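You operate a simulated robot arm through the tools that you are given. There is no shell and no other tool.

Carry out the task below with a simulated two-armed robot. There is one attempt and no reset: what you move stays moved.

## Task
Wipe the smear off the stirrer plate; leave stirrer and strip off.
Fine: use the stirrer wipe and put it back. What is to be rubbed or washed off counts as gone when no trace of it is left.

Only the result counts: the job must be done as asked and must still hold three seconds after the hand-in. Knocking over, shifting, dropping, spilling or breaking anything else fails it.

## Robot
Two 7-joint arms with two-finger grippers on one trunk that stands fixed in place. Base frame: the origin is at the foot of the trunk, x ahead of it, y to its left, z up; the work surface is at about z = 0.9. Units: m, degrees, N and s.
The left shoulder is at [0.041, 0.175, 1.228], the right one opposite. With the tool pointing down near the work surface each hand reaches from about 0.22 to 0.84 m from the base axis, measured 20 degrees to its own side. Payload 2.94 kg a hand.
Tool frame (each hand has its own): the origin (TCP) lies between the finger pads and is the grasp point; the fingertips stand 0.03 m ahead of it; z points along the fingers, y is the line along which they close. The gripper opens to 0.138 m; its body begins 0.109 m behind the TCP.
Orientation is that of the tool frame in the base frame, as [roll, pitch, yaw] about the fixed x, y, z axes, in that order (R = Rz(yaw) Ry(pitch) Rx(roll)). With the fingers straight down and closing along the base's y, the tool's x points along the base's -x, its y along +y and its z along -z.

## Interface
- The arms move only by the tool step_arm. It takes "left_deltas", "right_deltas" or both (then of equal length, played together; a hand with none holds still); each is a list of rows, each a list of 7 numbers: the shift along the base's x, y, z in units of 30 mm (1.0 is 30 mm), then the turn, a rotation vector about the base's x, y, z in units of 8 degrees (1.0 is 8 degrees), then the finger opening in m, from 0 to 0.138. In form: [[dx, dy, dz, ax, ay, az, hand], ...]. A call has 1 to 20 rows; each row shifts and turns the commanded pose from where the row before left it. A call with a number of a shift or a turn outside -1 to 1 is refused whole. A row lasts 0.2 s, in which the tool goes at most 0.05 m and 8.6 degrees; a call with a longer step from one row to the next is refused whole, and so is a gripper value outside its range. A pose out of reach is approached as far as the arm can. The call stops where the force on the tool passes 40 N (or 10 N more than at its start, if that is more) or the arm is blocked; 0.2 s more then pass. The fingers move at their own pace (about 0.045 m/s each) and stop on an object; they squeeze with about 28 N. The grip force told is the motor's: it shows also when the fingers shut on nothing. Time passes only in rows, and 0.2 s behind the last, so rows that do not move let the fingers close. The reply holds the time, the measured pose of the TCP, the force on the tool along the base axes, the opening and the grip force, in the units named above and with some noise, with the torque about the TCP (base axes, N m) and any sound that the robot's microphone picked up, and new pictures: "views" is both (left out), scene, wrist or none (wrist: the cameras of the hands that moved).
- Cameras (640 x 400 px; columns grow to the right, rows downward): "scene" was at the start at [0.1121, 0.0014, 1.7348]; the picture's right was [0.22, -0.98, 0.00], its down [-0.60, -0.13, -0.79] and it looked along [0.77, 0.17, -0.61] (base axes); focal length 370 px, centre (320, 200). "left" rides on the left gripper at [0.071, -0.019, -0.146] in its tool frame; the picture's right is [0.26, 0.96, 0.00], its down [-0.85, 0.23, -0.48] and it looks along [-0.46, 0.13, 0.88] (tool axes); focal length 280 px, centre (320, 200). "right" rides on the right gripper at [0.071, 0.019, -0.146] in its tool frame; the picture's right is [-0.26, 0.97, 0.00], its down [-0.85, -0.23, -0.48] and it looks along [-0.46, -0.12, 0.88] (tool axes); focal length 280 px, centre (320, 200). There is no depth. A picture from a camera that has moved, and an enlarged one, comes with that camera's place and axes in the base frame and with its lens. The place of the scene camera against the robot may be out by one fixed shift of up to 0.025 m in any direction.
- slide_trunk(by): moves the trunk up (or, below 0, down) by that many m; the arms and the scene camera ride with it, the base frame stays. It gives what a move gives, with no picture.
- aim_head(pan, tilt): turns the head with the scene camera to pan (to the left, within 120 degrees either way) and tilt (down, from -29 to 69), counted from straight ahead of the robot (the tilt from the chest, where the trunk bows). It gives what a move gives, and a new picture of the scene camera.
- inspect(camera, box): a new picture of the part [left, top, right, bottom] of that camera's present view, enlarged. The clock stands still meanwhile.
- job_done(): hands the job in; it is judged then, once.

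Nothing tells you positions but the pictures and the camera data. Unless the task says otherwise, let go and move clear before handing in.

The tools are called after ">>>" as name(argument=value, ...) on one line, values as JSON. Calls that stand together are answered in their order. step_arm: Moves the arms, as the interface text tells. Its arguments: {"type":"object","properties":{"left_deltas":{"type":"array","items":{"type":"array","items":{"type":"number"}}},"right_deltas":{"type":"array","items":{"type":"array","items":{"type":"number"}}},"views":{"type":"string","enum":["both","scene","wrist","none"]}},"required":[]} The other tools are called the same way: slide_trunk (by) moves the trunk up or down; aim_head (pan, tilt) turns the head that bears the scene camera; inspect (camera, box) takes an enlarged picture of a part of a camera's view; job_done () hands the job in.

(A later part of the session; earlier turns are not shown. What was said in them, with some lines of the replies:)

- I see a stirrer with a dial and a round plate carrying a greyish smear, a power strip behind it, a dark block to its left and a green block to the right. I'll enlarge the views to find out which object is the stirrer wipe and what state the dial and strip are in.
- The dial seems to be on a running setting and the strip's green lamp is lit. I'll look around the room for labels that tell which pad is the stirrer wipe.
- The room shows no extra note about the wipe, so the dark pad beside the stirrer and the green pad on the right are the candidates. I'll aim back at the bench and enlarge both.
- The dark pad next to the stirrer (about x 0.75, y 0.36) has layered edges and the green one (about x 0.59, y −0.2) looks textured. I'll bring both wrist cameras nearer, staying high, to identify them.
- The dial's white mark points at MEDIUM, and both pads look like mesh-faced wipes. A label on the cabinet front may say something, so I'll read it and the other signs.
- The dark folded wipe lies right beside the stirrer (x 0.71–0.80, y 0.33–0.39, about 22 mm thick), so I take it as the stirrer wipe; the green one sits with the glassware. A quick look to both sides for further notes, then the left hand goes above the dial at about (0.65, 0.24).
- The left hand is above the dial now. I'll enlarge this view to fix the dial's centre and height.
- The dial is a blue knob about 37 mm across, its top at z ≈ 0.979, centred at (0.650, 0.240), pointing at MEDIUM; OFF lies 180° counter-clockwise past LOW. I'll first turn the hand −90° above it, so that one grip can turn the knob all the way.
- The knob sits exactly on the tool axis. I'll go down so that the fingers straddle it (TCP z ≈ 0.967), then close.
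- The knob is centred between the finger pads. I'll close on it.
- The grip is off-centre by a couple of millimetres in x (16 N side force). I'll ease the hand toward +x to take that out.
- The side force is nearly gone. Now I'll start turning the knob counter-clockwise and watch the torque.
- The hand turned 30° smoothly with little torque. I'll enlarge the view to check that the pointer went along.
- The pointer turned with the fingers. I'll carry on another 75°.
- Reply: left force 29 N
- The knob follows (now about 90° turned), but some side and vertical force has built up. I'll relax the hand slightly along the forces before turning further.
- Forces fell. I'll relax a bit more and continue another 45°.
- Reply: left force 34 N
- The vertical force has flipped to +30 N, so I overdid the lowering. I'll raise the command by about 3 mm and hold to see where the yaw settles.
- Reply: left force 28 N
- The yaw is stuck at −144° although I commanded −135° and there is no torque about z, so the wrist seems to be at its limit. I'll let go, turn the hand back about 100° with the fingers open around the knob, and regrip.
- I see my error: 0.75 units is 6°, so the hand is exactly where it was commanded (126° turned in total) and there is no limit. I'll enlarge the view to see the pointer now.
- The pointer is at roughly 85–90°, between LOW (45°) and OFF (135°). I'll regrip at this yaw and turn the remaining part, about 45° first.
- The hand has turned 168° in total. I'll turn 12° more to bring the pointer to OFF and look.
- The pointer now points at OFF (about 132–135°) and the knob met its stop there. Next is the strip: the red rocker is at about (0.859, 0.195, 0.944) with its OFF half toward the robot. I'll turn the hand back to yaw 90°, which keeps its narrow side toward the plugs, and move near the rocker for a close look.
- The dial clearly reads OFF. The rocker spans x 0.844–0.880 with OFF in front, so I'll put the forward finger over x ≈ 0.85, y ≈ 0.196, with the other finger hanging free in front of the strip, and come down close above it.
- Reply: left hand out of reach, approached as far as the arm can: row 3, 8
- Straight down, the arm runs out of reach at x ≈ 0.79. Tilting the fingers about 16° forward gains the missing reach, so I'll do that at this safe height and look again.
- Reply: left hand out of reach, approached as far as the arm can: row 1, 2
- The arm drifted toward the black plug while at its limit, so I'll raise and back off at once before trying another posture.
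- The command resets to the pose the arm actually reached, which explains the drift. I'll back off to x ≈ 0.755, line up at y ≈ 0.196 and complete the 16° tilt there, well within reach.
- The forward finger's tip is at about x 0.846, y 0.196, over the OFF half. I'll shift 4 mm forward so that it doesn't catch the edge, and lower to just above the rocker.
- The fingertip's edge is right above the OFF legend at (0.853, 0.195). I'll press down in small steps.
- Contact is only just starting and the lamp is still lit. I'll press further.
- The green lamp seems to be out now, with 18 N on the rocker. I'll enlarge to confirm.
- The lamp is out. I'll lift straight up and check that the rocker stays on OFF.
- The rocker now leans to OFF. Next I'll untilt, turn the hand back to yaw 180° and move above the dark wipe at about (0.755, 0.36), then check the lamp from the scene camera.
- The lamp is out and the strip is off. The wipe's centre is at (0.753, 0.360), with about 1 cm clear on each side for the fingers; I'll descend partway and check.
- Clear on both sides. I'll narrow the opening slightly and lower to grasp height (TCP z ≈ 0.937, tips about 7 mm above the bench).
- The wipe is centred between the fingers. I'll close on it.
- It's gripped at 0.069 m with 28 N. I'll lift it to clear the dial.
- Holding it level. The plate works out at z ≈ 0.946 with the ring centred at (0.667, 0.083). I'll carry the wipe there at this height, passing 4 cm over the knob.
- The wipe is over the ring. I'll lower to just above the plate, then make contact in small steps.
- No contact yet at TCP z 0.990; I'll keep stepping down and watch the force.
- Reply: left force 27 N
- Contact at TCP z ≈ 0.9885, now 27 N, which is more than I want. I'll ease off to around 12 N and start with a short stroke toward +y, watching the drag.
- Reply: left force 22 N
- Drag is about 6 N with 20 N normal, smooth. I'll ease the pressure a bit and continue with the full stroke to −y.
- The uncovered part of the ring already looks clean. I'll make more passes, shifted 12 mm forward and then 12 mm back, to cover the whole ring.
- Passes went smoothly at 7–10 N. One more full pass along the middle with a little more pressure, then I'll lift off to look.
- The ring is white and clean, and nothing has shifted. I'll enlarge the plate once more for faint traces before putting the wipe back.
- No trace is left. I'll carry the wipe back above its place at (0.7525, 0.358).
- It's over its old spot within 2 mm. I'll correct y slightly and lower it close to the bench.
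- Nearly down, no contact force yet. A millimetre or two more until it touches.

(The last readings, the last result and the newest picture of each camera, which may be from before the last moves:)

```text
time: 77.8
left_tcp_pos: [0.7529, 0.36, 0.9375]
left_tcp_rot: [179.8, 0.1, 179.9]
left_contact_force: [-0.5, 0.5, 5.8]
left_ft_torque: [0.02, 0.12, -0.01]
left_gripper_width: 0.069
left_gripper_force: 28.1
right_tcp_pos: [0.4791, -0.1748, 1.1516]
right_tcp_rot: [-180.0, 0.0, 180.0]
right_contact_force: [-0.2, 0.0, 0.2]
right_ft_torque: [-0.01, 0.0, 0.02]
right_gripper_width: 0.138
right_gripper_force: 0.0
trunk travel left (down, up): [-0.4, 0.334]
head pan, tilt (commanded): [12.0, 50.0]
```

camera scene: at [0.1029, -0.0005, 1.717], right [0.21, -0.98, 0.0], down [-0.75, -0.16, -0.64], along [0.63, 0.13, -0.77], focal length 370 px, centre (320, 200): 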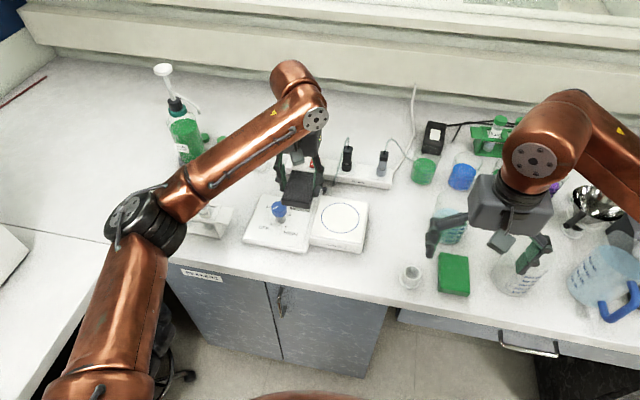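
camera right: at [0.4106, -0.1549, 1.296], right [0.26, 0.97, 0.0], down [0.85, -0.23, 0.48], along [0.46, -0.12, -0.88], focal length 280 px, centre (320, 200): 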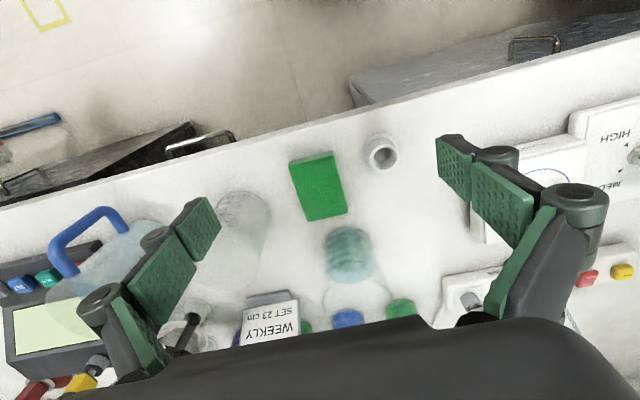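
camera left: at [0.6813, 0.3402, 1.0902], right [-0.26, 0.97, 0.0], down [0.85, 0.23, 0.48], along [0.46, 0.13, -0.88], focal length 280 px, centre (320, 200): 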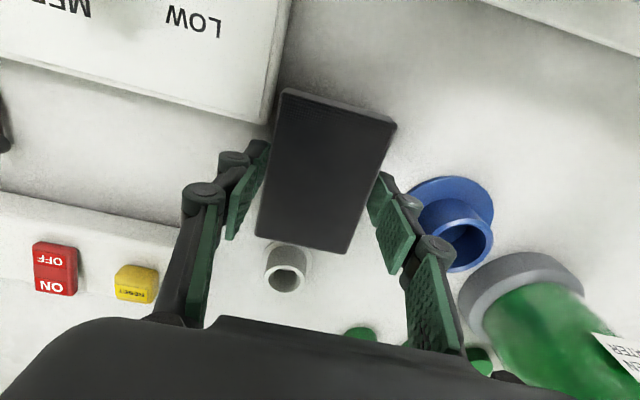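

The wipe rests on the bench now (6 N). I'll open just enough to let go and then rise straight up.

>>> step_arm(left_deltas=[[0, 0, 0.02, 0, 0, 0, 0.082], [0, 0, 0, 0, 0, 0, 0.082], [0, 0, 0, 0, 0, 0, 0.082]], views="wrist")

>>> step_arm(left_deltas=[[0, 0, 0.5, 0, 0, 0, 0.082], [0, 0, 0.9, 0, 0, 0, 0.082], [0, 0, 0.9, 0, 0, 0, 0.082], [0, 0, 0.9, 0, 0, 0, 0.082], [0, 0, 0.9, 0, 0, 0, 0.082], [0, 0, 0.9, 0, 0, 0, 0.082], [-0.9, 0, 0.4, 0, 0, 0, 0.082], [-0.9, 0, 0.4, 0, 0, 0, 0.082], [-0.9, 0, 0.4, 0, 0, 0, 0.082], [-0.9, 0, 0.4, 0, 0, 0, 0.082]], views="both")

>>> inspect(camera="left", box=[160, 0, 480, 300])

```text
time: 78.6
left_tcp_pos: [0.7526, 0.3594, 0.9371]
left_tcp_rot: [179.8, 0.0, 179.9]
left_contact_force: [-0.3, -0.6, 0.4]
left_ft_torque: [0.0, 0.0, -0.03]
left_gripper_width: 0.0818
left_gripper_force: 0.1
right_tcp_pos: [0.4798, -0.1738, 1.1517]
right_tcp_rot: [179.9, 0.0, 179.9]
right_contact_force: [-0.6, 0.3, -1.0]
right_ft_torque: [-0.02, 0.01, 0.03]
right_gripper_width: 0.138
right_gripper_force: 0.1
trunk travel left (down, up): [-0.4, 0.334]
head pan, tilt (commanded): [12.0, 50.0]
camera left: at [0.6816, 0.3405, 1.0827], right [-0.26, 0.97, 0.0], down [0.85, 0.23, 0.48], along [0.46, 0.13, -0.88], focal length 280 px, centre (320, 200)
```

left: 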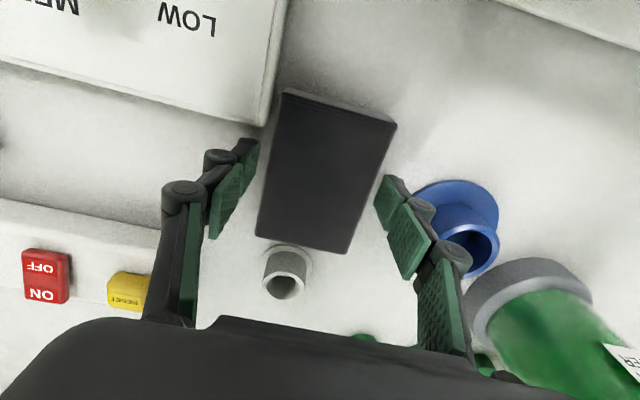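

```text
time: 80.8
left_tcp_pos: [0.6457, 0.3613, 1.1363]
left_tcp_rot: [179.9, 0.0, 179.9]
left_contact_force: [0.1, 0.9, 0.6]
left_ft_torque: [-0.01, -0.07, -0.01]
left_gripper_width: 0.0817
left_gripper_force: 0.0
right_tcp_pos: [0.4796, -0.175, 1.1514]
right_tcp_rot: [-179.9, 0.0, -180.0]
right_contact_force: [0.0, -0.8, 0.5]
right_ft_torque: [-0.03, -0.08, 0.02]
right_gripper_width: 0.1377
right_gripper_force: 0.0
trunk travel left (down, up): [-0.4, 0.334]
head pan, tilt (commanded): [12.0, 50.0]
camera scene: at [0.1016, -0.0012, 1.7171], right [0.21, -0.98, 0.0], down [-0.75, -0.16, -0.64], along [0.63, 0.13, -0.77], focal length 370 px, centre (320, 200)
camera left: at [0.5732, 0.3422, 1.2823], right [-0.26, 0.97, 0.0], down [0.85, 0.23, 0.48], along [0.46, 0.13, -0.88], focal length 280 px, centre (320, 200)
```

scene: 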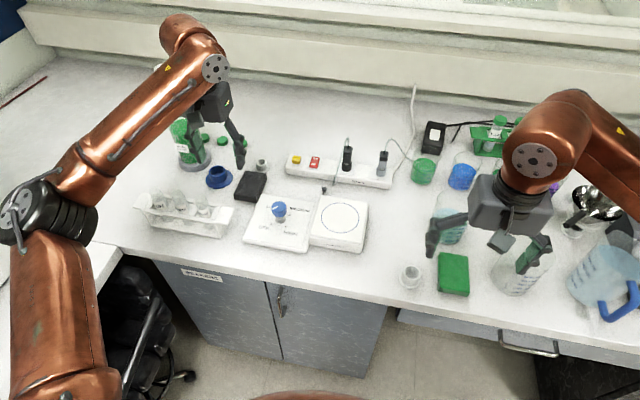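
left: 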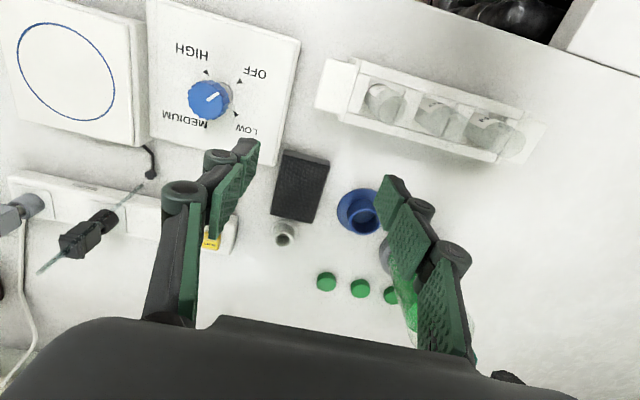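

```text
1.33 times, centred on (320, 150) of left
camera zoom: at [0.5732, 0.3422, 1.2823], right [-0.26, 0.97, 0.0], down [0.85, 0.23, 0.48], along [0.46, 0.13, -0.88], focal length 374 px, centre (320, 267)
```

zoom: 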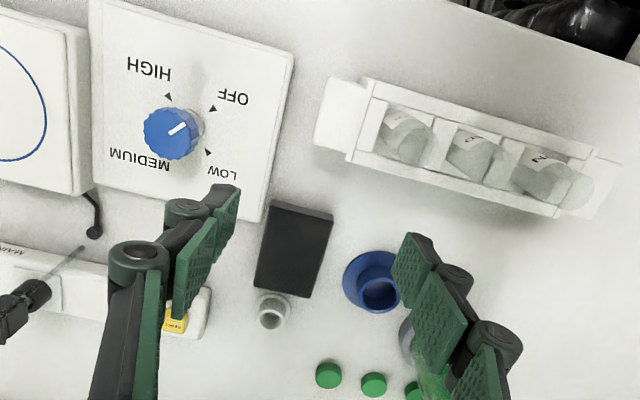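

The wipe is back in its place and the hand is clear. Final check of dial, strip lamp, plate and wipe.

>>> inspect(camera="scene", box=[220, 130, 400, 260])

>>> inspect(camera="left", box=[140, 20, 300, 150])

>>> inspect(camera="scene", box=[220, 140, 300, 210])

```text
3.08 times, centred on (310, 195) of scene
camera zoom: at [0.1016, -0.0012, 1.7171], right [0.21, -0.98, 0.0], down [-0.75, -0.16, -0.64], along [0.63, 0.13, -0.77], focal length 1140 px, centre (351, 215)
```

zoom: 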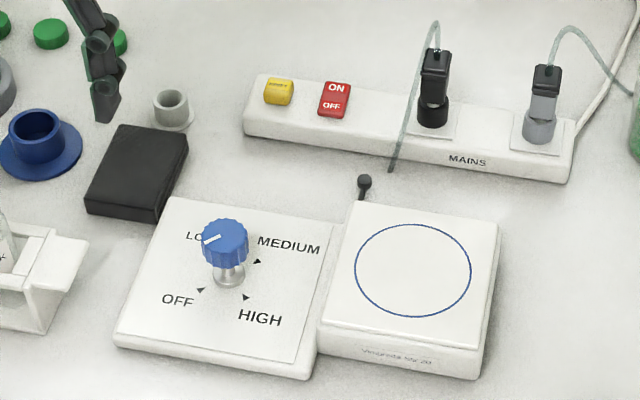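

```text
3.08 times, centred on (220, 85) of left
camera zoom: at [0.5732, 0.3422, 1.2823], right [-0.26, 0.97, 0.0], down [0.85, 0.23, 0.48], along [0.46, 0.13, -0.88], focal length 863 px, centre (628, 554)
```

zoom: 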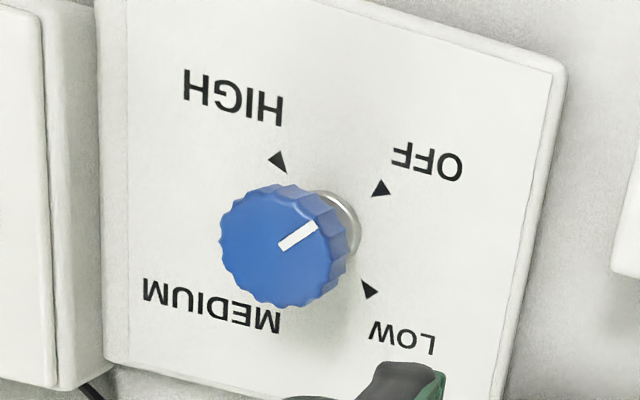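

```text
5.71 times, centred on (260, 175) of scene
camera zoom: at [0.1016, -0.0012, 1.7171], right [0.21, -0.98, 0.0], down [-0.75, -0.16, -0.64], along [0.63, 0.13, -0.77], focal length 2116 px, centre (663, 343)
```

zoom: 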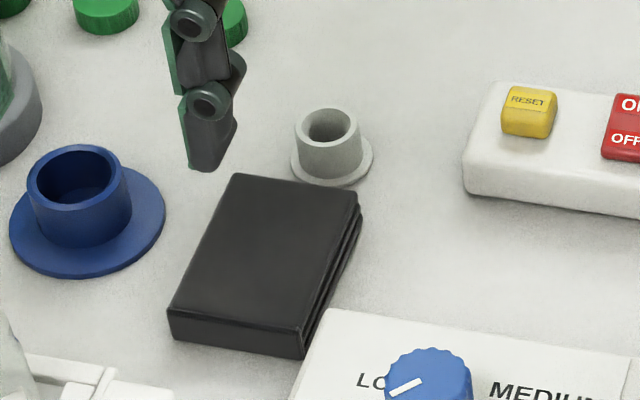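

The plate is clean, the dial points to OFF, and the strip's rocker is on OFF with its lamp out. The dark wipe lies where it was and both hands are clear, so I'm handing in.

>>> job_done()

```text
The job is handed in.
```

The smear is off the stirrer plate, and both the stirrer and the strip are off. I've handed the job in, but no verdict has come back yet.

- **Plate:** I wiped the whole ring several times, and close-up pictures show no trace left.
- **Stirrer:** the dial was on MEDIUM. I turned it back through LOW to OFF, and the pointer now reads OFF.
- **Strip:** I pressed the red rocker to OFF, and the green lamp is out.
- **Wipe:** nothing was labelled, so I took the dark pad beside the stirrer as the stirrer wipe, not the green one by the beakers. It is back in its original spot to within a few millimetres.

I saw nothing else knocked or shifted. Both hands have let go and are clear of the bench.
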